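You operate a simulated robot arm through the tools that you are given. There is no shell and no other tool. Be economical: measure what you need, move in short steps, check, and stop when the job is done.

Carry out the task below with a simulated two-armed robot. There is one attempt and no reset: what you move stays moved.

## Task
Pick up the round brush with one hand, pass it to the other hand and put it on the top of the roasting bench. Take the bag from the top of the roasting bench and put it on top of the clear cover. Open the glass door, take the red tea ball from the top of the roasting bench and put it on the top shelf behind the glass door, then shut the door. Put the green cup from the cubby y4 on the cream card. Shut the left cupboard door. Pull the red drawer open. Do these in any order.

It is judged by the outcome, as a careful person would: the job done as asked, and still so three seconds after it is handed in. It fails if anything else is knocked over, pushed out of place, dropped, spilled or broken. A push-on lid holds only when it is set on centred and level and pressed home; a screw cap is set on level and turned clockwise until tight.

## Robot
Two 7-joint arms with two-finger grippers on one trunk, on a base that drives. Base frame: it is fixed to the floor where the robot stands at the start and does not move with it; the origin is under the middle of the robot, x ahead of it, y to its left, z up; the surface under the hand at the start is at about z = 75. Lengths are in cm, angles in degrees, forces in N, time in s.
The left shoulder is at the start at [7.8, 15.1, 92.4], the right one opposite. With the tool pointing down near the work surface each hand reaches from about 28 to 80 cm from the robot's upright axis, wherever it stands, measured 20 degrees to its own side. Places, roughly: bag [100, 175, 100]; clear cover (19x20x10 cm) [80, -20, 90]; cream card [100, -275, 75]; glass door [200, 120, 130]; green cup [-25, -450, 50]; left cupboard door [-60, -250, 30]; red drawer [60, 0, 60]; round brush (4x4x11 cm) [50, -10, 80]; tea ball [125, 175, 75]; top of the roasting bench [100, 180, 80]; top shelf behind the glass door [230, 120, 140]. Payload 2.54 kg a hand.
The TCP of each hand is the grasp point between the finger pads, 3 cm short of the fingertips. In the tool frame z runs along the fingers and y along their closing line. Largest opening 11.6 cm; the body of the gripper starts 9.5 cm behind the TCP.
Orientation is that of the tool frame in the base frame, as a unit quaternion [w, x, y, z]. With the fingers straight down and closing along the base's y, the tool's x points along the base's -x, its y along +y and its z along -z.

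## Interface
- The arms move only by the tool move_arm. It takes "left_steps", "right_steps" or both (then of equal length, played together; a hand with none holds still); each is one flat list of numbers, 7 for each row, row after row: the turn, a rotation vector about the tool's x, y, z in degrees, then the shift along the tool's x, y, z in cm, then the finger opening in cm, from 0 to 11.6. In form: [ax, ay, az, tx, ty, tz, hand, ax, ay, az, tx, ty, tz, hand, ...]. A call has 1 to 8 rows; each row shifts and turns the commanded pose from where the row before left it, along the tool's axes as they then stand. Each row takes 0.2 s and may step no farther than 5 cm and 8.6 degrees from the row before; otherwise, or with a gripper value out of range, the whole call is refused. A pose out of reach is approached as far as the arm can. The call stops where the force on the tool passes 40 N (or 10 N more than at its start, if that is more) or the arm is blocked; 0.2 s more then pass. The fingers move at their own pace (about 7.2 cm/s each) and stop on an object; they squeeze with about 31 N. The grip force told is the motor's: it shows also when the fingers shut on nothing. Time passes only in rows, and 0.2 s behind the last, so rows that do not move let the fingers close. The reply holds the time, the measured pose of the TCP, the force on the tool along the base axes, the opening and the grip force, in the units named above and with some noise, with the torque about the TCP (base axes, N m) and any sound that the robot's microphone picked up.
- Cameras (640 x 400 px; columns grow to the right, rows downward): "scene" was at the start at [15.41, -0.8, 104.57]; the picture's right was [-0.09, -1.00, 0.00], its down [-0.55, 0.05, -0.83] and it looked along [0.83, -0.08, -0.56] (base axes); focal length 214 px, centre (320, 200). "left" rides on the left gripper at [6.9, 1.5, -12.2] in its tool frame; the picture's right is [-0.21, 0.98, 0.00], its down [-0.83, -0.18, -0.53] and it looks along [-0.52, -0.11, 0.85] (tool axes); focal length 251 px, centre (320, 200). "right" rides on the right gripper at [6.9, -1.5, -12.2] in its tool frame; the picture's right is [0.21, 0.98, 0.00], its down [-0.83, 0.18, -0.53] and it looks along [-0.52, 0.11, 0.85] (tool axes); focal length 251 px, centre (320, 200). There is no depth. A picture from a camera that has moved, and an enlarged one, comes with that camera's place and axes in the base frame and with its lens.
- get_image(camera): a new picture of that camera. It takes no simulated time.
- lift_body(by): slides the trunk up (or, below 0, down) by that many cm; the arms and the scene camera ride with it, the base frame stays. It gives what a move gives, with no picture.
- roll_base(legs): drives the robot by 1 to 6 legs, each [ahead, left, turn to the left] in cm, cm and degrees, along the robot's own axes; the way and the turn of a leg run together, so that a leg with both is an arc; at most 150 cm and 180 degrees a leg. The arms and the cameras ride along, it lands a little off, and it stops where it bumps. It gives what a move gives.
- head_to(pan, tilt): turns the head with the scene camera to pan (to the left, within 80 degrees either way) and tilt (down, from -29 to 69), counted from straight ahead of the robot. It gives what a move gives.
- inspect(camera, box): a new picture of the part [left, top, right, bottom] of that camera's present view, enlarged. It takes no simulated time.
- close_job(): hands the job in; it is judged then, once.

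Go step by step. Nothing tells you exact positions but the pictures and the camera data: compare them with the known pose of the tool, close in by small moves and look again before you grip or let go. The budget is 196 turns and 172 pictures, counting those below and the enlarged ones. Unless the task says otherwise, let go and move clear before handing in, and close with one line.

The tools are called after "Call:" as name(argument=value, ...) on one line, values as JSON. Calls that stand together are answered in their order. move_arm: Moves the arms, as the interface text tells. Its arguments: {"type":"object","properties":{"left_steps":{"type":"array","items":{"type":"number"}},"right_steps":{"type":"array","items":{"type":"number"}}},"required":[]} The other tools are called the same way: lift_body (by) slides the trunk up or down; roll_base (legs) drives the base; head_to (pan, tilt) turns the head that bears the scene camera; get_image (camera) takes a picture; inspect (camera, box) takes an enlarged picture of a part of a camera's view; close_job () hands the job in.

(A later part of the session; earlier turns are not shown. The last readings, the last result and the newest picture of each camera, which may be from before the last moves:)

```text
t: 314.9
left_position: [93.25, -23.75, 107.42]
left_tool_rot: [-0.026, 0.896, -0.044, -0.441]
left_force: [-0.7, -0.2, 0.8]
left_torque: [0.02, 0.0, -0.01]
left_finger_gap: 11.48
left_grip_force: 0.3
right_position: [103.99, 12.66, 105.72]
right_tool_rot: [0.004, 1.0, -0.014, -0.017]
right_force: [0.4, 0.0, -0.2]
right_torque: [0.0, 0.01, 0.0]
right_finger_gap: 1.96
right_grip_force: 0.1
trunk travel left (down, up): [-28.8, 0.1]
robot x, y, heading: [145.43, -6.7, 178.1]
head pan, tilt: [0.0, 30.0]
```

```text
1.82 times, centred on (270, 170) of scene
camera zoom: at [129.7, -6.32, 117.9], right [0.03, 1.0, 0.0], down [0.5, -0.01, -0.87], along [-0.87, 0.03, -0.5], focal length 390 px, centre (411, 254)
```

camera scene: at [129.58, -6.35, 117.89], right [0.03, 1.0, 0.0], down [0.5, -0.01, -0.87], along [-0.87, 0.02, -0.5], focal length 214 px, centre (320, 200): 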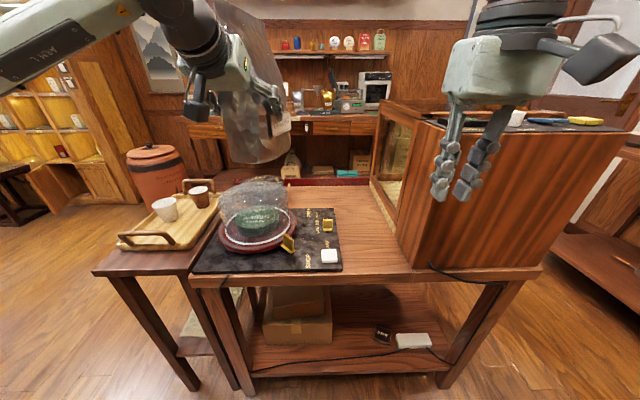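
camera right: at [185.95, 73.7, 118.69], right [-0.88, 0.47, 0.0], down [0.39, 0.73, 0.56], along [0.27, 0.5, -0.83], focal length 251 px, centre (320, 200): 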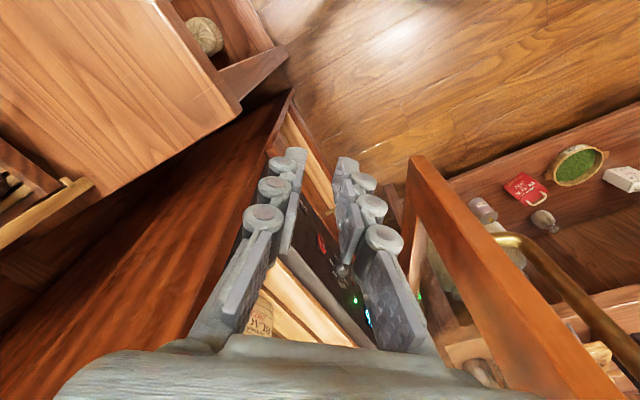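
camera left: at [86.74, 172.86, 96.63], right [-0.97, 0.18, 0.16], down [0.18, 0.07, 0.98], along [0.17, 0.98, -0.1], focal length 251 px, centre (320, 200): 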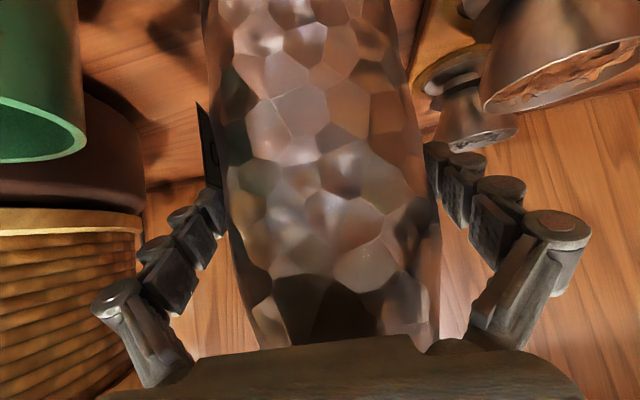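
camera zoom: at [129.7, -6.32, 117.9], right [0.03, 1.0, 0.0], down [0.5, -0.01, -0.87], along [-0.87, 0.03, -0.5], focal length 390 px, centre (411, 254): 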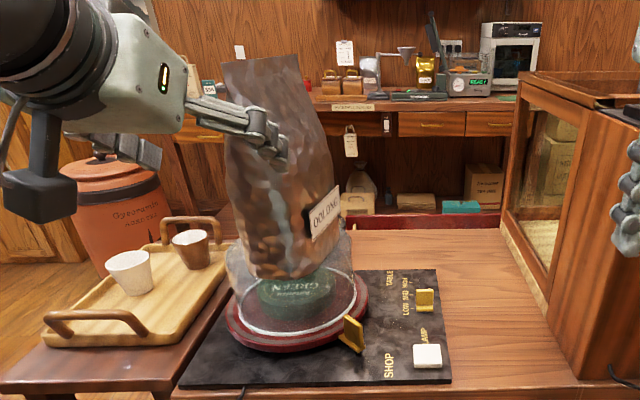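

The bag sits on the cover. Now to the far end of the shop for the cupboard, the cup and the card. I'll slide along −y past the tray table and look.

Call:
roll_base(legs=[[6, 0, 2], [0, 55, 0], [0, 50, 0]])

Call:
head_to(pan=45, tilt=12)

Call:
get_image(camera="scene")

```text
t: 326.2
left_position: [88.53, -131.12, 107.46]
left_tool_rot: [-0.017, 0.896, -0.027, -0.442]
left_force: [-0.8, 0.9, -0.3]
left_torque: [0.0, 0.01, 0.03]
left_finger_gap: 11.5
left_grip_force: 0.0
right_position: [98.08, -94.46, 105.86]
right_tool_rot: [0.005, 1.0, 0.003, -0.016]
right_force: [-0.3, 0.4, -0.4]
right_torque: [0.01, 0.01, 0.02]
right_finger_gap: 2.0
right_grip_force: 0.0
trunk travel left (down, up): [-28.8, 0.1]
robot x, y, heading: [140.46, -112.18, -179.8]
head pan, tilt: [0.0, 30.0]
```

```text
t: 327.3
left_position: [88.42, -131.08, 107.49]
left_tool_rot: [-0.018, 0.897, -0.028, -0.441]
left_force: [0.5, 0.0, 0.5]
left_torque: [0.01, 0.0, 0.02]
left_finger_gap: 11.51
left_grip_force: 0.0
right_position: [97.99, -94.54, 105.74]
right_tool_rot: [0.005, 1.0, 0.003, -0.017]
right_force: [-0.3, 0.1, -0.3]
right_torque: [0.0, -0.02, -0.01]
right_finger_gap: 1.99
right_grip_force: 0.1
trunk travel left (down, up): [-28.8, 0.1]
robot x, y, heading: [140.7, -112.42, -179.6]
head pan, tilt: [45.0, 12.0]
```

```text
18 pictures are left
camera scene: at [126.78, -119.13, 120.8], right [-0.71, 0.7, 0.0], down [0.15, 0.15, -0.98], along [-0.69, -0.69, -0.21], focal length 214 px, centre (320, 200)
```

scene: 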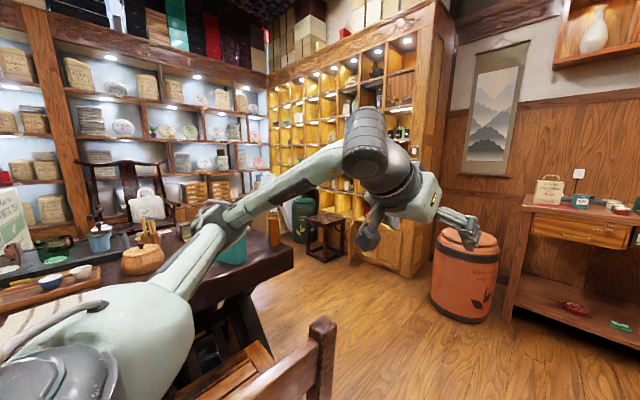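

The cubby cabinet with cupboards stands at x≈-60, and the long table lies to my left. I'll drive forward along the open floor, then turn to face −y.

Call:
roll_base(legs=[[0, -6, 0], [132, 0, 0], [0, 0, 90], [45, 0, 0]])

Call:
head_to(pan=-25, tilt=25)

Call:
get_image(camera="scene")

```text
t: 341.0
left_position: [26.27, -203.96, 107.54]
left_tool_rot: [0.299, 0.655, 0.613, -0.325]
left_force: [0.5, 0.4, -0.5]
left_torque: [0.03, -0.01, -0.05]
left_finger_gap: 11.5
left_grip_force: 0.0
right_position: [-10.47, -194.47, 105.73]
right_tool_rot: [0.016, 0.706, 0.708, -0.009]
right_force: [0.6, 0.0, -0.2]
right_torque: [0.04, -0.03, 0.0]
right_finger_gap: 2.0
right_grip_force: 0.1
trunk travel left (down, up): [-28.8, 0.1]
robot x, y, heading: [7.77, -152.04, -90.2]
head pan, tilt: [45.0, 12.0]
```

```text
t: 342.4
left_position: [26.19, -204.05, 107.47]
left_tool_rot: [0.299, 0.655, 0.613, -0.325]
left_force: [0.3, -0.4, 0.1]
left_torque: [0.01, -0.02, -0.04]
left_finger_gap: 11.5
left_grip_force: 0.2
right_position: [-10.51, -194.52, 105.8]
right_tool_rot: [0.015, 0.706, 0.708, -0.008]
right_force: [0.2, 0.2, 0.3]
right_torque: [-0.01, -0.01, -0.02]
right_finger_gap: 1.97
right_grip_force: 0.1
trunk travel left (down, up): [-28.8, 0.1]
robot x, y, heading: [7.89, -152.11, -90.1]
head pan, tilt: [-25.0, 25.0]
```

```text
17 pictures are left
camera scene: at [3.61, -167.2, 118.7], right [-0.91, 0.42, 0.0], down [0.18, 0.38, -0.91], along [-0.38, -0.82, -0.42], focal length 214 px, centre (320, 200)
```

scene: 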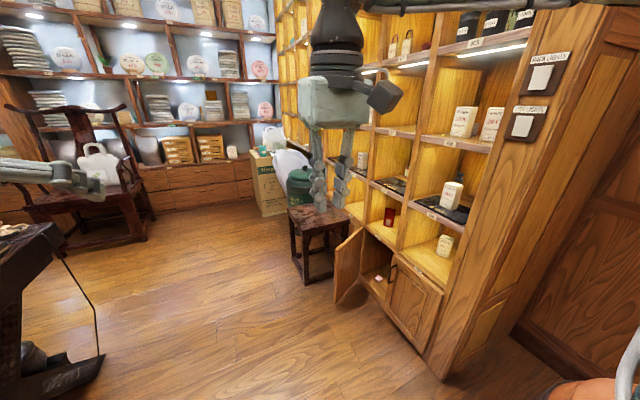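

I see the open left cupboard door: hinge near [-67, -254], free edge near [-43, -245], low (z below 45). I'll turn to face the cabinet and bring the closed left hand to its far (−y) side.

Call:
roll_base(legs=[[0, 0, -90], [0, 81, 0]])

Call:
lift_body(by=-28)

Call:
head_to(pan=18, tilt=38)

Call:
move_arm(left_steps=[0, 0, 0, 3, 0, 2.3, 6, 0, 0, 0, 3, 0, 2.3, 0, 0, 0, 0, 3, 0, 2.3, 0, 0, 0, 0, 3, 0, 2.3, 0])

Call:
get_image(camera="scene")

```text
t: 354.4
left_position: [-42.72, -251.16, 107.53]
left_tool_rot: [-0.015, 0.897, -0.022, -0.441]
left_force: [-0.5, -0.2, -0.5]
left_torque: [0.03, -0.05, 0.0]
left_finger_gap: 11.49
left_grip_force: 0.2
right_position: [-33.56, -214.29, 105.87]
right_tool_rot: [0.005, 1.0, 0.009, -0.017]
right_force: [-0.1, 0.3, 0.2]
right_torque: [-0.01, 0.02, 0.01]
right_finger_gap: 1.99
right_grip_force: 0.0
trunk travel left (down, up): [-28.8, 0.1]
robot x, y, heading: [9.12, -231.53, -178.9]
head pan, tilt: [-25.0, 25.0]
```

```text
t: 357.2
left_position: [-42.68, -251.09, 79.54]
left_tool_rot: [-0.016, 0.897, -0.022, -0.441]
left_force: [-0.2, 0.0, -0.1]
left_torque: [0.03, 0.0, -0.01]
left_finger_gap: 11.46
left_grip_force: 0.1
right_position: [-33.55, -214.24, 77.83]
right_tool_rot: [0.006, 1.0, 0.009, -0.017]
right_force: [-0.7, -0.2, -0.7]
right_torque: [0.02, -0.01, -0.01]
right_finger_gap: 2.02
right_grip_force: 0.0
trunk travel left (down, up): [-0.8, 28.1]
robot x, y, heading: [8.79, -232.19, -179.1]
head pan, tilt: [-25.0, 25.0]
```

```text
t: 358.3
left_position: [-42.66, -251.27, 79.54]
left_tool_rot: [-0.015, 0.897, -0.022, -0.441]
left_force: [0.8, 0.3, -0.3]
left_torque: [0.03, -0.02, 0.01]
left_finger_gap: 11.5
left_grip_force: 0.1
right_position: [-33.66, -214.33, 77.78]
right_tool_rot: [0.006, 1.0, 0.009, -0.016]
right_force: [0.6, 0.3, 0.9]
right_torque: [-0.01, 0.02, -0.03]
right_finger_gap: 2.01
right_grip_force: 0.1
trunk travel left (down, up): [-0.8, 28.1]
robot x, y, heading: [8.78, -231.88, -179.2]
head pan, tilt: [18.0, 38.0]
```

```text
t: 359.3
left_position: [-42.73, -251.06, 64.23]
left_tool_rot: [-0.015, 0.897, -0.022, -0.442]
left_force: [0.9, 0.5, 0.6]
left_torque: [-0.03, -0.03, 0.04]
left_finger_gap: 0.01
left_grip_force: 14.8
right_position: [-33.73, -214.33, 77.89]
right_tool_rot: [0.005, 1.0, 0.01, -0.016]
right_force: [0.4, -0.1, -0.1]
right_torque: [-0.02, 0.02, 0.0]
right_finger_gap: 2.0
right_grip_force: 0.1
trunk travel left (down, up): [-0.8, 28.1]
robot x, y, heading: [9.16, -231.59, -179.0]
head pan, tilt: [18.0, 38.0]
```

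```text
16 pictures are left
camera scene: at [-6.2, -234.67, 88.67], right [-0.33, 0.95, 0.0], down [0.58, 0.2, -0.79], along [-0.74, -0.26, -0.62], focal length 214 px, centre (320, 200)
```

scene: 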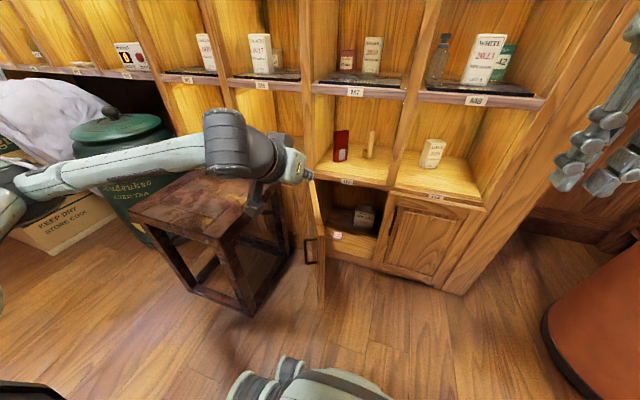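

The door's free edge is at about [-44, -248] with its top at z≈48, and the stool is about 10 cm to its far side. I'll lower the closed fingers into that gap.

Call:
move_arm(left_steps=[0, 0, 0, 3.48, 0.55, 3.02, 0, 0, 0, 0, 3.48, 0.55, 3.02, 0, 0, 0, 0, 3.48, 0.55, 3.02, 0, 0, 0, 0, 3.48, 0.55, 3.02, 0, 0, 0, 0, 3.48, 0.55, 3.02, 0])

Call:
get_image(camera="scene")

```text
t: 360.5
left_position: [-44.04, -252.68, 50.97]
left_tool_rot: [-0.016, 0.899, -0.023, -0.438]
left_force: [0.6, -0.4, -0.2]
left_torque: [-0.02, 0.0, 0.01]
left_finger_gap: 0.02
left_grip_force: 28.2
left hand out of reach, approached as far as the arm can: row 3, 4, 5
right_position: [-33.67, -214.39, 77.87]
right_tool_rot: [0.005, 1.0, 0.009, -0.017]
right_force: [-0.2, 0.4, 0.4]
right_torque: [0.0, 0.0, 0.02]
right_finger_gap: 1.99
right_grip_force: 0.0
trunk travel left (down, up): [-0.8, 28.1]
robot x, y, heading: [8.97, -231.83, -179.0]
head pan, tilt: [18.0, 38.0]
```

```text
15 pictures are left
camera scene: at [-6.2, -234.68, 88.66], right [-0.33, 0.95, 0.0], down [0.58, 0.2, -0.79], along [-0.74, -0.26, -0.62], focal length 214 px, centre (320, 200)
```

scene: 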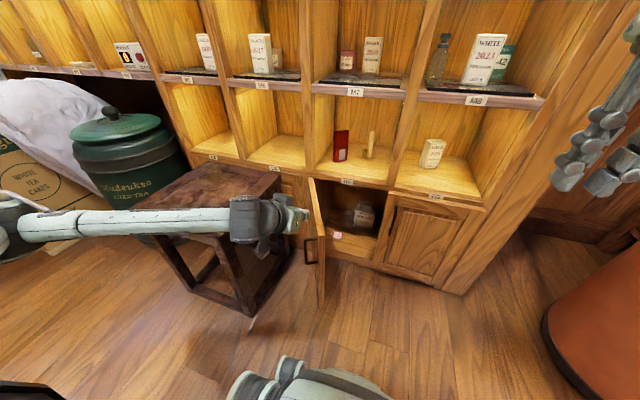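

The arm can't go lower at this tilt. I'll pitch the hand to point down, which lets the fingertips reach lower.

Call:
move_arm(left_steps=[0, 8.5, 0, 0, 0, 0, 0, 0, 8.5, 0, 0, 0, 0, 0, 0, 8.5, 0, 0, 0, 0, 0, 0, 8.5, 0, 0, 0, 0, 0, 0, 8.5, 0, 0, 0, 0, 0, 0, 0, 0, 0, 0, 3.5, 0, 0, 0, 0, 0, 0, 3.5, 0])

```text
t: 362.1
left_position: [-45.1, -252.55, 44.8]
left_tool_rot: [-0.007, 0.996, -0.027, -0.088]
left_force: [-3.8, -2.0, 8.6]
left_torque: [0.05, 0.05, 0.04]
left_finger_gap: 0.01
left_grip_force: 28.6
right_position: [-33.59, -214.43, 77.84]
right_tool_rot: [0.005, 1.0, 0.01, -0.017]
right_force: [-0.3, -1.1, -0.8]
right_torque: [0.0, -0.01, -0.01]
right_finger_gap: 1.98
right_grip_force: 0.0
trunk travel left (down, up): [-0.8, 28.1]
robot x, y, heading: [8.95, -231.88, -178.9]
head pan, tilt: [18.0, 38.0]
```

Something light touched the fingertips, perhaps the stool's edge. I'll lift, shift toward the door 2 cm, and try again.

Call:
move_arm(left_steps=[0, 0, 0, 0, 0, -2.5, 0, 0, 0, 0, 0, -2.0, 0, 0, 0, 0, 0, 0, 0, 2.5, 0, 0, 0, 0, 0, 0, 2.5, 0])

Call:
inspect(camera="scene", box=[220, 150, 400, 320])

```text
t: 363.0
left_position: [-45.37, -249.55, 44.93]
left_tool_rot: [-0.016, 0.995, -0.03, -0.096]
left_force: [7.4, 3.0, 18.3]
left_torque: [0.24, -0.18, -0.05]
left_finger_gap: 0.0
left_grip_force: 28.1
right_position: [-33.54, -214.3, 77.94]
right_tool_rot: [0.006, 1.0, 0.008, -0.016]
right_force: [0.5, 0.3, 0.7]
right_torque: [-0.03, 0.01, 0.01]
right_finger_gap: 1.99
right_grip_force: 0.1
trunk travel left (down, up): [-0.8, 28.1]
robot x, y, heading: [9.11, -231.66, -178.9]
head pan, tilt: [18.0, 38.0]
stopped in row 4 (left hand): the force on the tool passed its limit at 62 N (the readings are from after the stop); the commanded pose is now the measured one
```

```text
2.35 times, centred on (310, 235) of scene
camera zoom: at [-6.08, -234.63, 88.71], right [-0.33, 0.95, 0.0], down [0.58, 0.2, -0.79], along [-0.75, -0.26, -0.61], focal length 505 px, centre (344, 118)
```

zoom: 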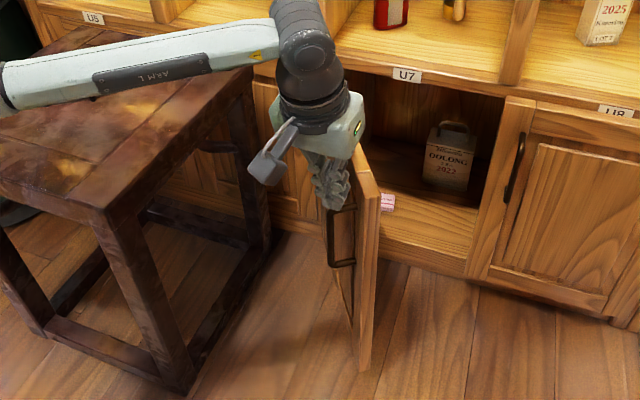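

The fingertips are resting on the door's handle on its outer face, a good place to push from. I'll lift slightly and sweep the door shut along its arc.

Call:
move_arm(left_steps=[0, 0, 0, 0, 0, -0.7, 0, 0, 0, 0, -1.85, -2.9, 0.4, 0, 0, 0, 0, -1.85, -2.9, 0.4, 0, 0, 0, 0, -1.85, -2.9, 0.4, 0, 0, 0, 0, -3.58, -2.29, 0.74, 0, 0, 0, 0, -3.58, -2.29, 0.74, 0, 0, 0, 0, -2.5, -0.65, 0.5, 0, 0, 0, 0, -2.5, -0.65, 0.5, 0])

Call:
get_image(camera="scene")

```text
t: 364.8
left_position: [-62.3, -234.27, 45.05]
left_tool_rot: [-0.014, 0.995, -0.029, -0.091]
left_force: [-1.0, -0.7, 0.2]
left_torque: [0.01, -0.02, 0.02]
left_finger_gap: 0.0
left_grip_force: 28.4
right_position: [-33.59, -214.23, 77.82]
right_tool_rot: [0.006, 1.0, 0.009, -0.016]
right_force: [-0.3, 0.1, 0.1]
right_torque: [0.05, 0.01, 0.0]
right_finger_gap: 1.96
right_grip_force: 0.1
trunk travel left (down, up): [-0.8, 28.1]
robot x, y, heading: [8.8, -231.99, -178.9]
head pan, tilt: [18.0, 38.0]
```

```text
13 pictures are left
camera scene: at [-6.19, -234.68, 88.66], right [-0.33, 0.95, 0.0], down [0.58, 0.2, -0.79], along [-0.74, -0.26, -0.62], focal length 214 px, centre (320, 200)
```

scene: 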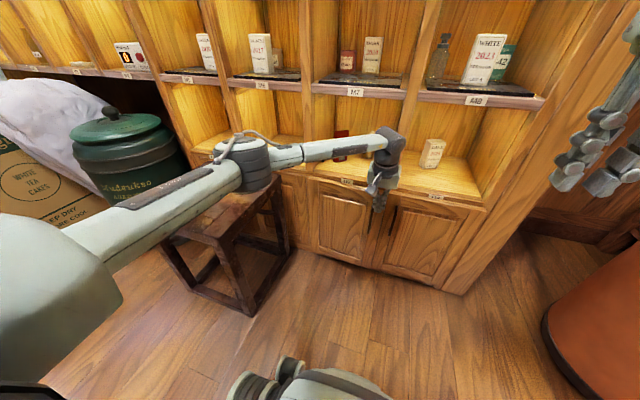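

The door looks closed. I'll press it lightly home, then back off.

Call:
move_arm(left_steps=[0, 0, 0, -1, 0, 0.2, 0, 0, 0, 0, -1, 0, 0.2, 0, 0, 0, 0, -1, 0, 0.2, 0, 0, 0, 0, -1, 0, 0.2, 0])

Call:
move_arm(left_steps=[0, 0, 0, 3, 0, 0, 0, 0, 0, 0, 4, 0, 0, 0, 0, 0, 0, 3, 0, -3, 0, 0, 0, 0, 3, 0, -4, 0, 0, 0, 0, 0, 0, -5, 0, 0, 0, 0, 0, 0, -5, 0, 0, 0, 0, 0, 0, -5, 0])

Call:
inspect(camera="scene", box=[240, 140, 500, 300])

```text
t: 365.8
left_position: [-66.06, -234.01, 45.1]
left_tool_rot: [-0.013, 0.996, -0.029, -0.089]
left_force: [26.2, -4.2, 7.8]
left_torque: [-0.2, -0.52, 0.22]
left_finger_gap: 0.0
left_grip_force: 28.5
right_position: [-33.57, -214.45, 77.86]
right_tool_rot: [0.005, 1.0, 0.01, -0.016]
right_force: [-0.4, -0.3, -0.5]
right_torque: [-0.02, 0.03, 0.0]
right_finger_gap: 1.97
right_grip_force: 0.1
trunk travel left (down, up): [-0.8, 28.1]
robot x, y, heading: [9.06, -231.85, -178.7]
head pan, tilt: [18.0, 38.0]
```

```text
t: 367.4
left_position: [-49.46, -235.53, 63.95]
left_tool_rot: [-0.014, 0.995, -0.029, -0.092]
left_force: [-1.0, 0.0, -0.5]
left_torque: [-0.02, -0.01, -0.03]
left_finger_gap: 0.0
left_grip_force: 28.6
right_position: [-33.66, -214.28, 77.79]
right_tool_rot: [0.005, 1.0, 0.009, -0.016]
right_force: [-0.8, 0.0, -0.4]
right_torque: [0.0, -0.05, 0.01]
right_finger_gap: 1.99
right_grip_force: 0.1
trunk travel left (down, up): [-0.8, 28.1]
robot x, y, heading: [8.85, -232.17, -179.1]
head pan, tilt: [18.0, 38.0]
```

```text
2.46 times, centred on (370, 220) of scene
camera zoom: at [-6.2, -234.68, 88.66], right [-0.33, 0.95, 0.0], down [0.58, 0.2, -0.79], along [-0.74, -0.26, -0.62], focal length 528 px, centre (197, 151)
```

zoom: 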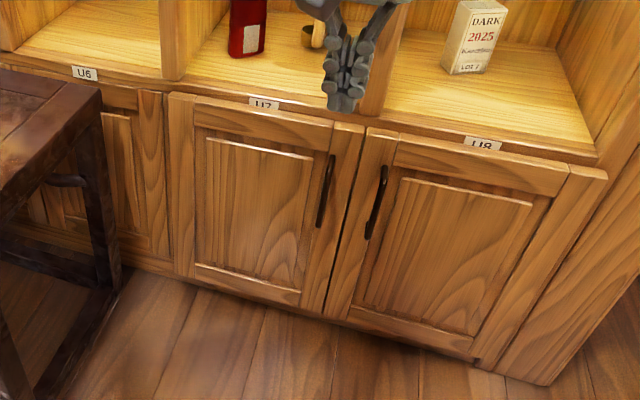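

The left cupboard door is shut. Last is the green cup. I'll raise the trunk, back off, turn to face −y and drive toward the back wall.

Call:
lift_body(by=22)

Call:
roll_base(legs=[[-10, 0, 0], [0, 0, 90], [120, 0, 0]])

Call:
head_to(pan=-20, tilt=30)

Call:
get_image(camera="scene")

```text
t: 369.8
left_position: [-49.45, -235.57, 85.97]
left_tool_rot: [-0.013, 0.995, -0.029, -0.092]
left_force: [0.4, 0.1, -0.3]
left_torque: [0.01, 0.02, 0.01]
left_finger_gap: 0.0
left_grip_force: 28.5
right_position: [-33.56, -214.31, 99.72]
right_tool_rot: [0.005, 1.0, 0.009, -0.016]
right_force: [0.1, 0.4, 0.2]
right_torque: [-0.02, 0.0, -0.01]
right_finger_gap: 1.97
right_grip_force: 0.0
trunk travel left (down, up): [-22.8, 6.1]
robot x, y, heading: [8.97, -232.1, -178.9]
head pan, tilt: [18.0, 38.0]
```

```text
t: 380.5
left_position: [18.91, -410.56, 85.91]
left_tool_rot: [0.054, 0.739, 0.667, -0.076]
left_force: [-0.5, 0.3, 1.6]
left_torque: [-0.01, -0.06, 0.0]
left_finger_gap: 0.01
left_grip_force: 28.9
right_position: [-1.71, -393.72, 99.76]
right_tool_rot: [0.014, 0.716, 0.698, -0.009]
right_force: [-0.7, 0.6, 0.2]
right_torque: [0.03, 0.01, 0.0]
right_finger_gap: 2.01
right_grip_force: 0.1
trunk travel left (down, up): [-22.8, 6.1]
robot x, y, heading: [17.72, -352.08, -91.7]
head pan, tilt: [18.0, 38.0]
```

```text
t: 381.6
left_position: [18.94, -410.48, 85.84]
left_tool_rot: [0.054, 0.738, 0.668, -0.076]
left_force: [1.1, 0.1, -1.0]
left_torque: [0.03, 0.02, -0.05]
left_finger_gap: 0.01
left_grip_force: 29.2
right_position: [-1.67, -393.78, 99.72]
right_tool_rot: [0.016, 0.716, 0.697, -0.008]
right_force: [0.1, 0.3, 0.2]
right_torque: [-0.01, -0.02, 0.01]
right_finger_gap: 1.99
right_grip_force: 0.0
trunk travel left (down, up): [-22.8, 6.1]
robot x, y, heading: [17.61, -352.1, -91.5]
head pan, tilt: [-20.0, 30.0]
```

```text
11 pictures are left
camera scene: at [13.93, -367.25, 111.9], right [-0.93, 0.37, 0.0], down [0.18, 0.47, -0.87], along [-0.32, -0.81, -0.5], focal length 214 px, centre (320, 200)
```

scene: 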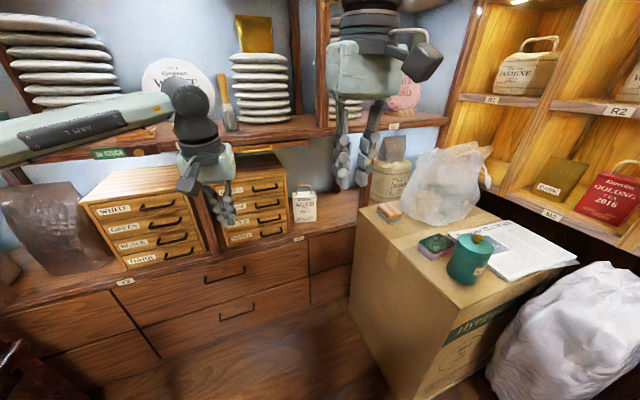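

I see cubby labels along the back wall ("Y3" and probably "Y4"). My hands block part of the view, so I'll zoom in on that area.

Call:
inspect(camera="scene", box=[200, 110, 430, 260])

```text
2.67 times, centred on (315, 185) of scene
camera zoom: at [13.93, -367.25, 111.9], right [-0.93, 0.37, 0.0], down [0.18, 0.47, -0.87], along [-0.32, -0.81, -0.5], focal length 572 px, centre (333, 240)
```

zoom: 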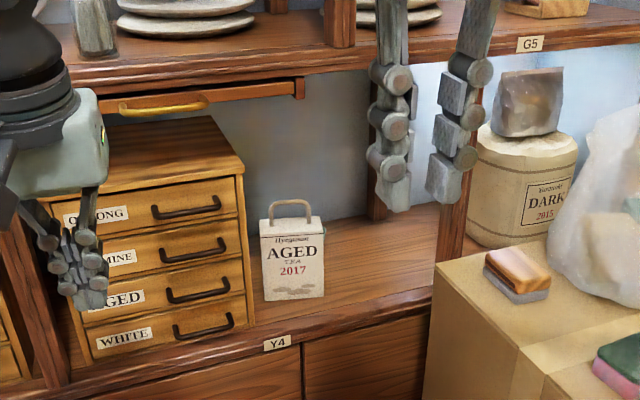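

Label Y4 is under the compartment with the "AGED" bag. The cup must be hidden behind my right gripper or the bag. I'll pull the right hand back and up and shift a bit for a clearer view.

Call:
move_arm(right_steps=[0, 0, 0, 4, 0, -3, 2, 0, 0, 0, 3, 0, -4, 2, 0, 0, 0, 0, -4, -2, 2, 0, 0, 0, 0, -4, 0, 2], left_steps=[0, 0, 0, 4, 0, -2, 3, 0, 0, 0, 4, 3, -2, 5, 0, 0, 0, 0, 4, 0, 5, 0, 0, 0, 0, 0, 0, 5])

Call:
roll_base(legs=[[12, -14, 0]])

Call:
head_to(pan=-10, tilt=38)

Call:
get_image(camera="scene")

```text
refused: row 2 steps farther than a row can; nothing moved
```

```text
t: 383.6
left_position: [4.5, -422.4, 85.94]
left_tool_rot: [0.054, 0.74, 0.666, -0.076]
left_force: [0.3, 0.6, 0.3]
left_torque: [-0.02, -0.01, 0.03]
left_finger_gap: 0.0
left_grip_force: 28.8
right_position: [-16.11, -405.74, 99.77]
right_tool_rot: [0.016, 0.716, 0.698, -0.008]
right_force: [-0.8, 0.3, -1.3]
right_torque: [-0.03, -0.03, -0.01]
right_finger_gap: 2.0
right_grip_force: 0.0
trunk travel left (down, up): [-22.8, 6.1]
robot x, y, heading: [3.43, -363.68, -91.6]
head pan, tilt: [-20.0, 30.0]
```

```text
t: 384.3
left_position: [4.59, -422.29, 86.02]
left_tool_rot: [0.053, 0.74, 0.667, -0.077]
left_force: [0.3, -0.9, 0.7]
left_torque: [-0.04, 0.0, -0.03]
left_finger_gap: 0.0
left_grip_force: 28.3
right_position: [-15.87, -405.5, 99.84]
right_tool_rot: [0.016, 0.716, 0.698, -0.008]
right_force: [0.6, 0.7, 0.1]
right_torque: [-0.04, 0.01, -0.01]
right_finger_gap: 1.98
right_grip_force: 0.2
trunk travel left (down, up): [-22.8, 6.1]
robot x, y, heading: [3.22, -363.72, -91.4]
head pan, tilt: [-10.0, 38.0]
```

```text
9 pictures are left
camera scene: at [1.26, -379.06, 110.67], right [-0.98, 0.2, 0.0], down [0.12, 0.6, -0.79], along [-0.16, -0.77, -0.62], focal length 214 px, centre (320, 200)
```

scene: 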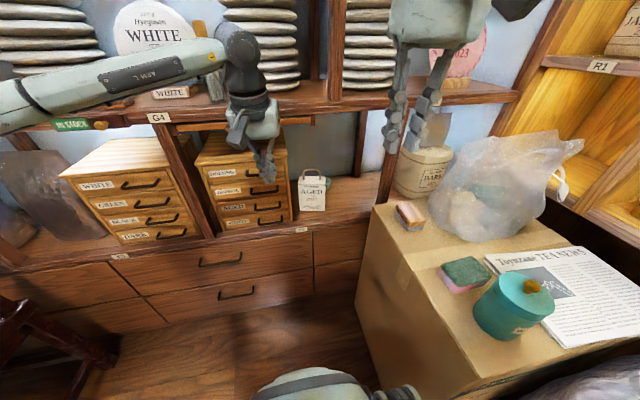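

The green cup peeks out behind the right side of the "AGED" bag, near [-20, -467, 50]. I'll pitch the right hand forward and yaw it slightly so it can come in from the right of the bag.

Call:
move_arm(right_steps=[0, -8.5, 0, 0, 0, 0, 6, 0, -8.5, 0, 0, 0, 0, 9, 0, -8.5, 0, 0, 0, 0, 10, 0, -8.5, 0, 0, 0, 0, 10, 0, -8.5, 0, 0, 0, 0, 10, -4.5, 0, -4.9, 0, 0, 0, 10, -4.5, 0, -4.9, 0, 0, 0, 10, -4.5, 0, -4.9, 0, 0, 0, 10])

Call:
move_arm(left_steps=[0, 0, 0, 4, 0, -2, 0, 0, 0, 0, 4, 2, -1, 0, 0, 0, 0, 4, 2, -1, 0])

Call:
roll_base(legs=[[0, 4, 1.5], [22, 0, 0]])

Call:
get_image(camera="right")

```text
t: 386.1
left_position: [4.54, -422.33, 85.96]
left_tool_rot: [0.053, 0.739, 0.667, -0.076]
left_force: [0.0, 1.1, -0.2]
left_torque: [-0.02, 0.03, 0.0]
left_finger_gap: 0.01
left_grip_force: 28.1
right_position: [-15.99, -405.61, 99.88]
right_tool_rot: [0.307, 0.54, 0.752, -0.222]
right_force: [0.8, 0.9, 0.7]
right_torque: [0.02, 0.01, 0.0]
right_finger_gap: 9.98
right_grip_force: 0.1
trunk travel left (down, up): [-22.8, 6.1]
robot x, y, heading: [3.04, -363.82, -91.5]
head pan, tilt: [-10.0, 38.0]
```

```text
t: 386.9
left_position: [10.1, -410.38, 87.58]
left_tool_rot: [0.053, 0.739, 0.667, -0.076]
left_force: [-0.5, 0.0, 0.0]
left_torque: [0.0, 0.02, -0.01]
left_finger_gap: 0.02
left_grip_force: 28.5
right_position: [-15.9, -405.55, 99.83]
right_tool_rot: [0.307, 0.541, 0.751, -0.223]
right_force: [0.0, 0.1, 0.4]
right_torque: [-0.01, 0.03, 0.0]
right_finger_gap: 10.01
right_grip_force: 0.1
trunk travel left (down, up): [-22.8, 6.1]
robot x, y, heading: [3.3, -363.65, -91.0]
head pan, tilt: [-10.0, 38.0]
```

```text
t: 389.3
left_position: [15.32, -432.6, 87.53]
left_tool_rot: [0.055, 0.73, 0.677, -0.076]
left_force: [-0.4, -0.1, -0.7]
left_torque: [-0.01, 0.02, -0.01]
left_finger_gap: 0.0
left_grip_force: 28.6
right_position: [-10.72, -428.76, 99.79]
right_tool_rot: [0.309, 0.531, 0.759, -0.217]
right_force: [0.0, -0.4, 0.4]
right_torque: [0.02, 0.01, 0.01]
right_finger_gap: 10.01
right_grip_force: 0.2
trunk travel left (down, up): [-22.8, 6.1]
robot x, y, heading: [7.52, -386.33, -90.1]
head pan, tilt: [-10.0, 38.0]
```

```text
8 pictures are left
camera right: at [-16.74, -416.48, 103.74], right [0.87, 0.48, -0.15], down [0.25, -0.14, 0.96], along [0.44, -0.87, -0.24], focal length 251 px, centre (320, 200)
```

right: 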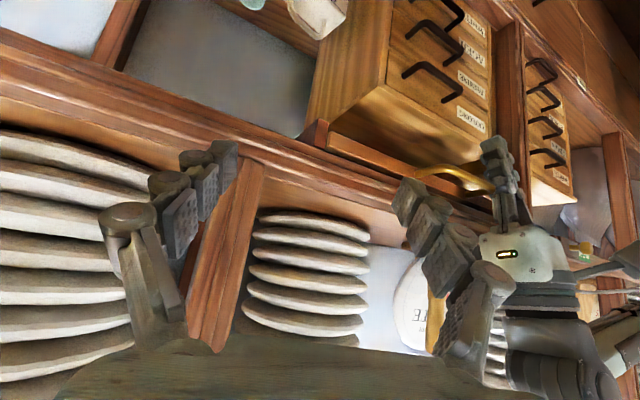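

The cup is at about [-18, -467, 50]. I'll lower the trunk and bring the hand down in front of the cubby, right of the bag.

Call:
lift_body(by=-15)

Call:
move_arm(right_steps=[0, 0, 0, 3.33, -2.15, 2.58, 10, 0, 0, 0, 3.33, -2.15, 2.58, 10, 0, 0, 0, 3.33, -2.15, 2.58, 10, 0, 0, 0, 3.33, -2.15, 2.58, 10, 0, 0, 0, 3.33, -2.15, 2.58, 10, 0, 0, 0, 3.33, -2.15, 2.58, 10])

Call:
get_image(camera="right")

```text
t: 389.9
left_position: [15.22, -432.96, 85.75]
left_tool_rot: [0.061, 0.729, 0.676, -0.089]
left_force: [0.7, 8.3, 8.6]
left_torque: [-1.07, -0.1, 0.18]
left_finger_gap: 0.0
left_grip_force: 28.1
right_position: [-10.82, -428.51, 97.15]
right_tool_rot: [0.31, 0.53, 0.759, -0.218]
right_force: [-0.6, -0.1, 0.5]
right_torque: [-0.01, -0.01, 0.0]
right_finger_gap: 9.99
right_grip_force: 0.1
trunk travel left (down, up): [-20.0, 8.9]
robot x, y, heading: [7.13, -386.21, -90.1]
head pan, tilt: [-10.0, 38.0]
stopped: the force on the tool passed its limit at 58 N (the readings are from after the stop); the commanded pose is now the measured one
```

```text
t: 391.3
left_position: [15.13, -432.96, 85.87]
left_tool_rot: [0.06, 0.728, 0.677, -0.087]
left_force: [-1.8, 9.0, 15.0]
left_torque: [-1.35, -0.38, 0.17]
left_finger_gap: 0.0
left_grip_force: 28.9
right_position: [-24.97, -432.43, 73.48]
right_tool_rot: [0.31, 0.531, 0.758, -0.219]
right_force: [0.1, -0.3, -0.4]
right_torque: [0.0, -0.03, 0.0]
right_finger_gap: 9.97
right_grip_force: 0.0
right hand out of reach, approached as far as the arm can: row 1, 2, 3
trunk travel left (down, up): [-20.0, 8.9]
robot x, y, heading: [7.62, -386.77, -89.9]
head pan, tilt: [-10.0, 38.0]
```

```text
7 pictures are left
camera right: at [-30.85, -420.36, 77.38], right [0.86, 0.48, -0.15], down [0.25, -0.14, 0.96], along [0.44, -0.87, -0.24], focal length 251 px, centre (320, 200)
```

right: 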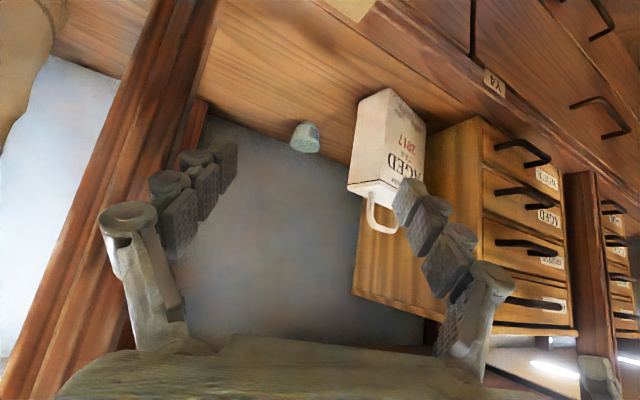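

The left hand came down on something by the shelf, so I'll lift and retract it. The cup shows clearly at about [-17, -458.5, 57], behind and right of the AGED bag.

Call:
move_arm(left_steps=[0, 0, 0, 0, 0, -2.5, 0, 0, 0, 0, 4.5, 0, -0.5, 0, 0, 0, 0, 4.5, 0, -0.5, 0, 0, 0, 0, 4.5, 0, 0, 0])

Call:
roll_base(legs=[[8, 0, 0]])

Call:
move_arm(right_steps=[0, 0, 0, -1.0, 0.5, 3.3, 7.4, 0, 0, 0, -1.0, 0.5, 3.3, 7.4, 0, 0, 0, -1.0, 0.5, 3.3, 7.4])

Call:
get_image(camera="right")

```text
t: 392.3
left_position: [15.92, -419.08, 86.42]
left_tool_rot: [0.061, 0.729, 0.677, -0.086]
left_force: [0.8, 0.3, -0.1]
left_torque: [0.0, -0.03, -0.01]
left_finger_gap: 0.0
left_grip_force: 28.5
right_position: [-24.81, -432.6, 73.34]
right_tool_rot: [0.311, 0.53, 0.759, -0.218]
right_force: [-0.5, -0.1, 0.2]
right_torque: [-0.02, 0.0, 0.01]
right_finger_gap: 9.98
right_grip_force: 0.1
trunk travel left (down, up): [-20.0, 8.9]
robot x, y, heading: [7.06, -386.24, -90.1]
head pan, tilt: [-10.0, 38.0]
```

```text
t: 393.4
left_position: [16.29, -423.87, 86.63]
left_tool_rot: [0.062, 0.726, 0.679, -0.088]
left_force: [-0.3, -0.5, 0.7]
left_torque: [-0.03, 0.0, 0.0]
left_finger_gap: 0.0
left_grip_force: 28.6
right_position: [-24.63, -437.99, 74.51]
right_tool_rot: [0.317, 0.525, 0.757, -0.226]
right_force: [3.2, 1.2, -1.0]
right_torque: [-0.05, 0.04, -0.19]
right_finger_gap: 9.84
right_grip_force: 0.1
trunk travel left (down, up): [-20.0, 8.9]
robot x, y, heading: [7.41, -392.71, -89.7]
head pan, tilt: [-10.0, 38.0]
```

```text
t: 394.2
left_position: [16.04, -423.86, 86.53]
left_tool_rot: [0.062, 0.724, 0.682, -0.084]
left_force: [-0.1, 0.3, 0.3]
left_torque: [-0.01, 0.03, -0.01]
left_finger_gap: 0.0
left_grip_force: 28.8
right_position: [-19.96, -446.31, 69.26]
right_tool_rot: [0.318, 0.524, 0.758, -0.223]
right_force: [-0.3, -0.1, -1.0]
right_torque: [-0.02, 0.0, -0.04]
right_finger_gap: 7.41
right_grip_force: 0.1
trunk travel left (down, up): [-20.0, 8.9]
robot x, y, heading: [7.5, -392.77, -89.5]
head pan, tilt: [-10.0, 38.0]
```

```text
6 pictures are left
camera right: at [-26.0, -434.15, 73.05], right [0.86, 0.48, -0.16], down [0.24, -0.12, 0.96], along [0.44, -0.87, -0.22], focal length 251 px, centre (320, 200)
```

right: 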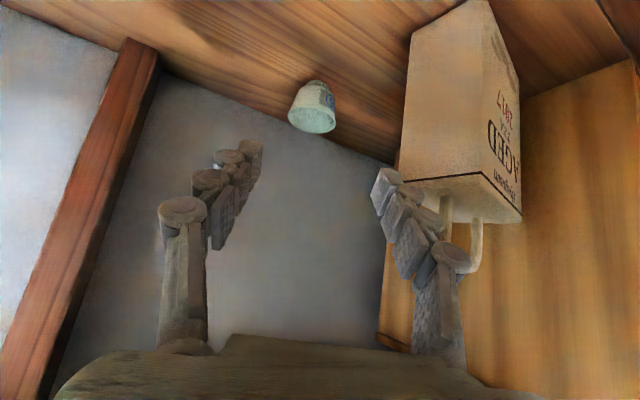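

The cup is directly ahead along the tool axis, offset 1.1 cm. I'll advance with the fingers at 7.2 cm and close on it.

Call:
move_arm(right_steps=[0, 0, 0, 0, -1.1, 3.5, 7.3, 0, 0, 0, -0.15, 0, 4.2, 7.3, 0, 0, 0, -0.15, 0, 4.2, 7.3, 0, 0, 0, -0.15, 0, 3.8, 7.3])

Call:
inspect(camera="right", box=[200, 80, 440, 300])

```text
t: 395.2
left_position: [16.2, -423.82, 86.52]
left_tool_rot: [0.063, 0.723, 0.682, -0.085]
left_force: [-0.4, -0.3, 0.7]
left_torque: [0.0, -0.01, 0.01]
left_finger_gap: 0.01
left_grip_force: 27.9
right_position: [-17.06, -457.41, 58.46]
right_tool_rot: [0.318, 0.524, 0.758, -0.223]
right_force: [-0.9, 0.0, -0.7]
right_torque: [0.0, 0.0, -0.01]
right_finger_gap: 7.31
right_grip_force: 0.0
trunk travel left (down, up): [-20.0, 8.9]
robot x, y, heading: [7.17, -392.8, -89.4]
head pan, tilt: [-10.0, 38.0]
```

```text
1.82 times, centred on (320, 190) of right
camera zoom: at [-23.16, -445.26, 62.16], right [0.86, 0.48, -0.16], down [0.24, -0.12, 0.96], along [0.45, -0.87, -0.22], focal length 457 px, centre (320, 218)
```

zoom: 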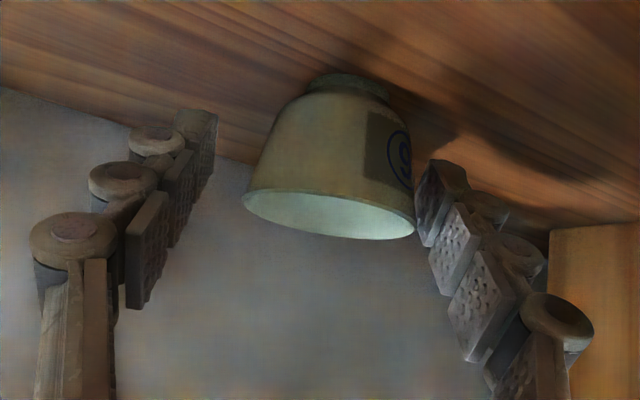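

The cup is slightly right of centre and 2 cm farther. I'll nudge the hand and close.

Call:
move_arm(right_steps=[0, 0, 0, 0, 0.8, 0, 7.3, 0, 0, 0, -0.68, 0, 1.85, 7.3, 0, 0, 0, 0, 0, 0, 5, 0, 0, 0, 0, 0, 0, 3, 0, 0, 0, 0, 0, 0, 3, 0, 0, 0, 0, 0, 0, 3])

```text
t: 396.6
left_position: [16.26, -424.14, 86.61]
left_tool_rot: [0.062, 0.724, 0.682, -0.085]
left_force: [-0.3, 0.2, 0.4]
left_torque: [0.04, 0.0, -0.02]
left_finger_gap: 0.0
left_grip_force: 28.3
right_position: [-15.67, -458.95, 57.72]
right_tool_rot: [0.317, 0.525, 0.758, -0.223]
right_force: [0.9, -1.0, -0.1]
right_torque: [-0.01, 0.01, 0.01]
right_finger_gap: 4.87
right_grip_force: 31.0
trunk travel left (down, up): [-20.0, 8.9]
robot x, y, heading: [7.35, -392.64, -89.5]
head pan, tilt: [-10.0, 38.0]
```

The cup is gripped. I'll lift and withdraw along the tool axis.

Call:
move_arm(right_steps=[0, 0, 0, -1.4, 0, -1.4, 3, 0, 0, 0, -1.0, 0, -1.0, 3, 0, 0, 0, 0, -0.5, -4, 3, 0, 0, 0, 0, -0.3, -4.5, 3, 0, 0, 0, 1.5, 0, -4, 3, 0, 0, 0, 3, 0, -3, 3, 0, 0, 0, 3, 0, -3, 3])

Call:
roll_base(legs=[[-22, 0, 0]])

Call:
head_to(pan=-15, tilt=32)

Call:
get_image(camera="scene")

```text
t: 398.2
left_position: [16.11, -424.0, 86.68]
left_tool_rot: [0.063, 0.724, 0.682, -0.085]
left_force: [0.5, 0.9, 0.3]
left_torque: [0.01, -0.01, -0.01]
left_finger_gap: 0.0
left_grip_force: 28.2
right_position: [-22.99, -441.73, 68.81]
right_tool_rot: [0.316, 0.525, 0.758, -0.222]
right_force: [0.8, 0.3, -1.0]
right_torque: [0.01, 0.0, -0.01]
right_finger_gap: 4.85
right_grip_force: 31.2
trunk travel left (down, up): [-20.0, 8.9]
robot x, y, heading: [7.38, -392.55, -89.4]
head pan, tilt: [-10.0, 38.0]
```

```text
t: 399.9
left_position: [16.07, -403.24, 85.83]
left_tool_rot: [0.052, 0.728, 0.679, -0.08]
left_force: [0.1, 0.8, -0.3]
left_torque: [0.01, -0.01, 0.04]
left_finger_gap: 0.01
left_grip_force: 28.2
right_position: [-23.2, -420.38, 67.79]
right_tool_rot: [0.309, 0.53, 0.76, -0.216]
right_force: [7.4, -0.2, -2.1]
right_torque: [-0.06, -0.25, -0.22]
right_finger_gap: 4.81
right_grip_force: 30.6
trunk travel left (down, up): [-20.0, 8.9]
robot x, y, heading: [7.35, -370.66, -89.9]
head pan, tilt: [-10.0, 38.0]
```

```text
t: 400.5
left_position: [16.08, -403.37, 85.8]
left_tool_rot: [0.053, 0.728, 0.679, -0.079]
left_force: [-0.2, -0.1, -1.0]
left_torque: [0.01, -0.01, 0.02]
left_finger_gap: 0.0
left_grip_force: 28.8
right_position: [-23.16, -420.36, 67.9]
right_tool_rot: [0.31, 0.529, 0.76, -0.214]
right_force: [1.9, -0.4, -0.9]
right_torque: [0.0, -0.09, -0.01]
right_finger_gap: 4.85
right_grip_force: 30.9
trunk travel left (down, up): [-20.0, 8.9]
robot x, y, heading: [7.49, -370.48, -90.0]
head pan, tilt: [-15.0, 32.0]
```

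```text
4 pictures are left
camera scene: at [4.87, -386.16, 108.81], right [-0.97, 0.26, 0.0], down [0.14, 0.51, -0.85], along [-0.22, -0.82, -0.53], focal length 214 px, centre (320, 200)
```

scene: 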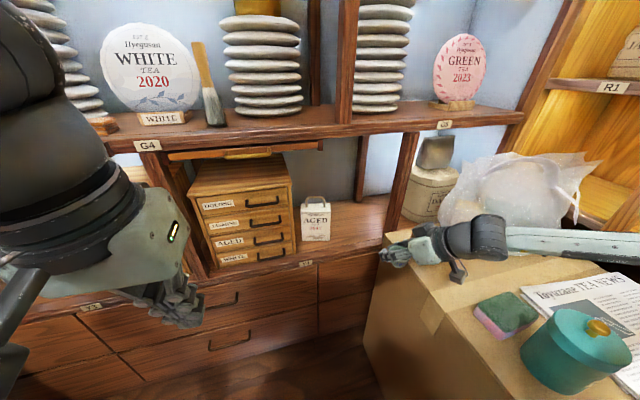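

The cup is out. I'll raise the trunk and the cup hand, back away down the aisle and turn to face the long table.

Call:
lift_body(by=8.8)

Call:
move_arm(right_steps=[0, 0, 0, -3.4, 0, -3.4, 3, 0, 0, 0, -3.4, 0, -3.4, 3, 0, 0, 0, -3.4, 0, -3.4, 3, 0, 0, 0, -3.4, 0, -3.4, 3, 0, 0, 0, -3.4, 0, -3.4, 3])

Call:
roll_base(legs=[[-118, 0, 0], [0, 0, 90]])

Call:
head_to(pan=0, tilt=22)

Call:
get_image(camera="scene")

```text
t: 401.8
left_position: [15.97, -403.25, 94.67]
left_tool_rot: [0.053, 0.728, 0.679, -0.08]
left_force: [1.0, 0.4, 0.1]
left_torque: [0.0, 0.0, 0.02]
left_finger_gap: 0.0
left_grip_force: 28.4
right_position: [-23.1, -420.37, 76.55]
right_tool_rot: [0.309, 0.53, 0.76, -0.215]
right_force: [-0.2, 0.1, -0.8]
right_torque: [0.0, 0.01, -0.05]
right_finger_gap: 4.83
right_grip_force: 31.3
trunk travel left (down, up): [-28.8, 0.1]
robot x, y, heading: [7.58, -370.47, -89.9]
head pan, tilt: [-15.0, 32.0]
```

```text
t: 402.9
left_position: [16.11, -403.24, 94.66]
left_tool_rot: [0.053, 0.728, 0.679, -0.08]
left_force: [-0.4, -1.1, 0.7]
left_torque: [-0.02, 0.0, 0.03]
left_finger_gap: 0.0
left_grip_force: 29.0
right_position: [-23.18, -420.49, 100.65]
right_tool_rot: [0.31, 0.53, 0.759, -0.216]
right_force: [-0.5, 0.8, -0.4]
right_torque: [0.03, -0.01, 0.0]
right_finger_gap: 4.82
right_grip_force: 31.1
trunk travel left (down, up): [-28.8, 0.1]
robot x, y, heading: [7.44, -371.13, -90.1]
head pan, tilt: [-15.0, 32.0]
```

```text
t: 412.8
left_position: [37.34, -243.72, 94.7]
left_tool_rot: [0.094, 0.018, 0.995, -0.018]
left_force: [0.2, -0.6, -0.8]
left_torque: [0.0, 0.02, -0.01]
left_finger_gap: 0.0
left_grip_force: 28.8
right_position: [56.05, -282.38, 100.63]
right_tool_rot: [0.369, -0.176, 0.91, 0.072]
right_force: [0.8, 1.2, 0.6]
right_torque: [-0.01, 0.01, -0.01]
right_finger_gap: 4.8
right_grip_force: 30.9
trunk travel left (down, up): [-28.8, 0.1]
robot x, y, heading: [5.12, -253.42, 2.2]
head pan, tilt: [-15.0, 32.0]
```

```text
t: 413.6
left_position: [37.45, -243.79, 94.71]
left_tool_rot: [0.094, 0.018, 0.995, -0.017]
left_force: [0.2, -0.3, 0.3]
left_torque: [-0.01, 0.02, -0.02]
left_finger_gap: 0.01
left_grip_force: 29.1
right_position: [55.94, -282.47, 100.7]
right_tool_rot: [0.37, -0.177, 0.909, 0.073]
right_force: [-0.6, -1.0, -0.5]
right_torque: [0.0, -0.03, 0.04]
right_finger_gap: 4.77
right_grip_force: 30.7
trunk travel left (down, up): [-28.8, 0.1]
robot x, y, heading: [5.17, -253.48, 1.9]
head pan, tilt: [0.0, 22.0]
```

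```text
3 pictures are left
camera scene: at [21.02, -253.01, 119.21], right [0.03, -1.0, 0.0], down [-0.37, -0.01, -0.93], along [0.93, 0.03, -0.38], focal length 214 px, centre (320, 200)
```

scene: 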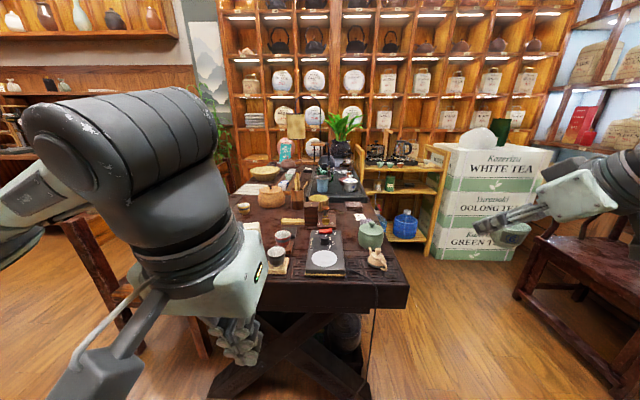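

I hold the cup and face the table. I'll zoom in on it to find the cream card.

Call:
inspect(camera="scene", box=[230, 180, 410, 290])

```text
3.56 times, centred on (320, 235) of scene
camera zoom: at [21.02, -253.01, 119.21], right [0.03, -1.0, 0.0], down [-0.37, -0.01, -0.93], along [0.93, 0.03, -0.38], focal length 763 px, centre (320, 76)
```

zoom: 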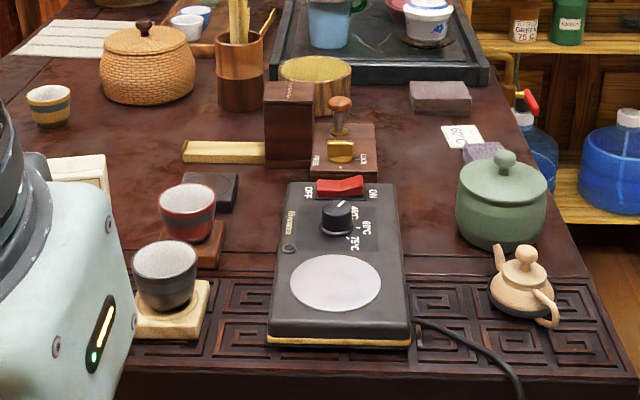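

The small cream/white card ("60°C") lies near [108.7, -268], behind the green teapot. I'll drive up to the table and triangulate it with the right wrist camera.

Call:
roll_base(legs=[[33, 6.4, 0]])

Call:
get_image(camera="right")

```text
t: 415.8
left_position: [69.15, -236.45, 94.63]
left_tool_rot: [0.093, 0.021, 0.995, -0.018]
left_force: [0.6, -1.0, -0.4]
left_torque: [0.02, -0.01, -0.03]
left_finger_gap: 0.01
left_grip_force: 28.4
right_position: [87.44, -275.29, 100.7]
right_tool_rot: [0.37, -0.175, 0.91, 0.072]
right_force: [0.5, 0.4, 0.1]
right_torque: [-0.01, -0.03, 0.0]
right_finger_gap: 4.8
right_grip_force: 30.6
trunk travel left (down, up): [-28.8, 0.1]
robot x, y, heading: [36.7, -246.39, 1.7]
head pan, tilt: [0.0, 22.0]
```

```text
1 pictures are left
camera right: at [75.58, -281.63, 104.59], right [-0.5, 0.85, -0.15], down [0.14, 0.25, 0.96], along [0.85, 0.46, -0.24], focal length 251 px, centre (320, 200)
```

right: 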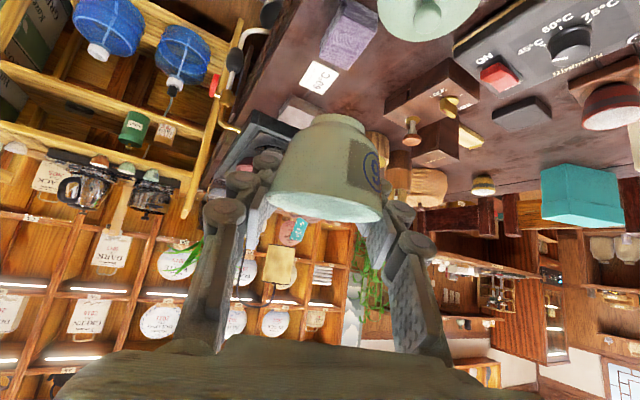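

Triangulated: the card centre is [107.6, -268.0, 75.8]. The cup axis is about 0.7 cm ahead of the TCP. I'll move above it and read the pose before lowering.

Call:
move_arm(right_steps=[0, 0, 0, -2.96, -0.16, 2.9, 3, 0, 0, 0, -2.96, -0.16, 2.9, 3, 0, 0, 0, -2.96, -0.16, 2.9, 3, 0, 0, 0, -2.96, -0.16, 2.9, 3, 0, 0, 0, -2.96, -0.16, 2.9, 3])

```text
t: 417.0
left_position: [69.11, -236.52, 94.72]
left_tool_rot: [0.094, 0.021, 0.995, -0.017]
left_force: [0.3, -1.2, -0.3]
left_torque: [-0.04, -0.03, 0.0]
left_finger_gap: 0.0
left_grip_force: 28.9
right_position: [107.02, -268.3, 100.94]
right_tool_rot: [0.37, -0.175, 0.91, 0.07]
right_force: [0.5, 0.8, -0.4]
right_torque: [0.01, -0.02, 0.02]
right_finger_gap: 4.75
right_grip_force: 30.9
trunk travel left (down, up): [-28.8, 0.1]
robot x, y, heading: [36.82, -246.28, 1.6]
head pan, tilt: [0.0, 22.0]
```

Call:
move_arm(right_steps=[0, 0, 0, 2.8, 0, 2.86, 3, 0, 0, 0, 2.8, 0, 2.86, 3, 0, 0, 0, 2.8, 0, 2.86, 3, 0, 0, 0, 2.8, 0, 2.86, 3])

```text
t: 418.0
left_position: [69.14, -236.53, 94.7]
left_tool_rot: [0.095, 0.021, 0.995, -0.017]
left_force: [0.8, 0.1, 0.3]
left_torque: [-0.02, -0.02, 0.0]
left_finger_gap: 0.01
left_grip_force: 28.7
right_position: [107.06, -268.53, 84.58]
right_tool_rot: [0.371, -0.175, 0.909, 0.071]
right_force: [-0.6, 0.0, -0.5]
right_torque: [0.0, 0.03, 0.0]
right_finger_gap: 4.77
right_grip_force: 30.8
trunk travel left (down, up): [-28.8, 0.1]
robot x, y, heading: [36.79, -245.93, 1.7]
head pan, tilt: [0.0, 22.0]
```

Call:
move_arm(right_steps=[0, 0, 0, 0.8, 0.25, 0.9, 3, 0, 0, 0, 0.84, 0, 0.86, 3, 0, 0, 0, 0.35, 0, 0.36, 3])

Call:
move_arm(right_steps=[0, 0, 0, 0.28, 0, 0.29, 3, 0, 0, 0, 0.28, 0, 0.29, 3])

```text
t: 418.8
left_position: [69.15, -236.41, 94.65]
left_tool_rot: [0.094, 0.021, 0.995, -0.017]
left_force: [0.5, -0.1, 0.9]
left_torque: [0.0, -0.02, 0.03]
left_finger_gap: 0.01
left_grip_force: 28.6
right_position: [106.87, -268.18, 81.77]
right_tool_rot: [0.371, -0.175, 0.909, 0.072]
right_force: [0.7, -0.4, -0.7]
right_torque: [0.0, 0.0, 0.01]
right_finger_gap: 4.76
right_grip_force: 31.1
trunk travel left (down, up): [-28.8, 0.1]
robot x, y, heading: [36.71, -245.88, 1.6]
head pan, tilt: [0.0, 22.0]
```

```text
t: 419.4
left_position: [69.1, -236.6, 94.77]
left_tool_rot: [0.094, 0.021, 0.995, -0.017]
left_force: [-0.7, 0.3, -0.3]
left_torque: [0.01, -0.05, -0.01]
left_finger_gap: 0.0
left_grip_force: 28.6
right_position: [106.83, -268.21, 80.88]
right_tool_rot: [0.37, -0.175, 0.91, 0.072]
right_force: [-0.7, -0.8, 0.4]
right_torque: [0.04, 0.0, 0.01]
right_finger_gap: 4.74
right_grip_force: 31.0
trunk travel left (down, up): [-28.8, 0.1]
robot x, y, heading: [36.58, -246.07, 1.9]
head pan, tilt: [0.0, 22.0]
```

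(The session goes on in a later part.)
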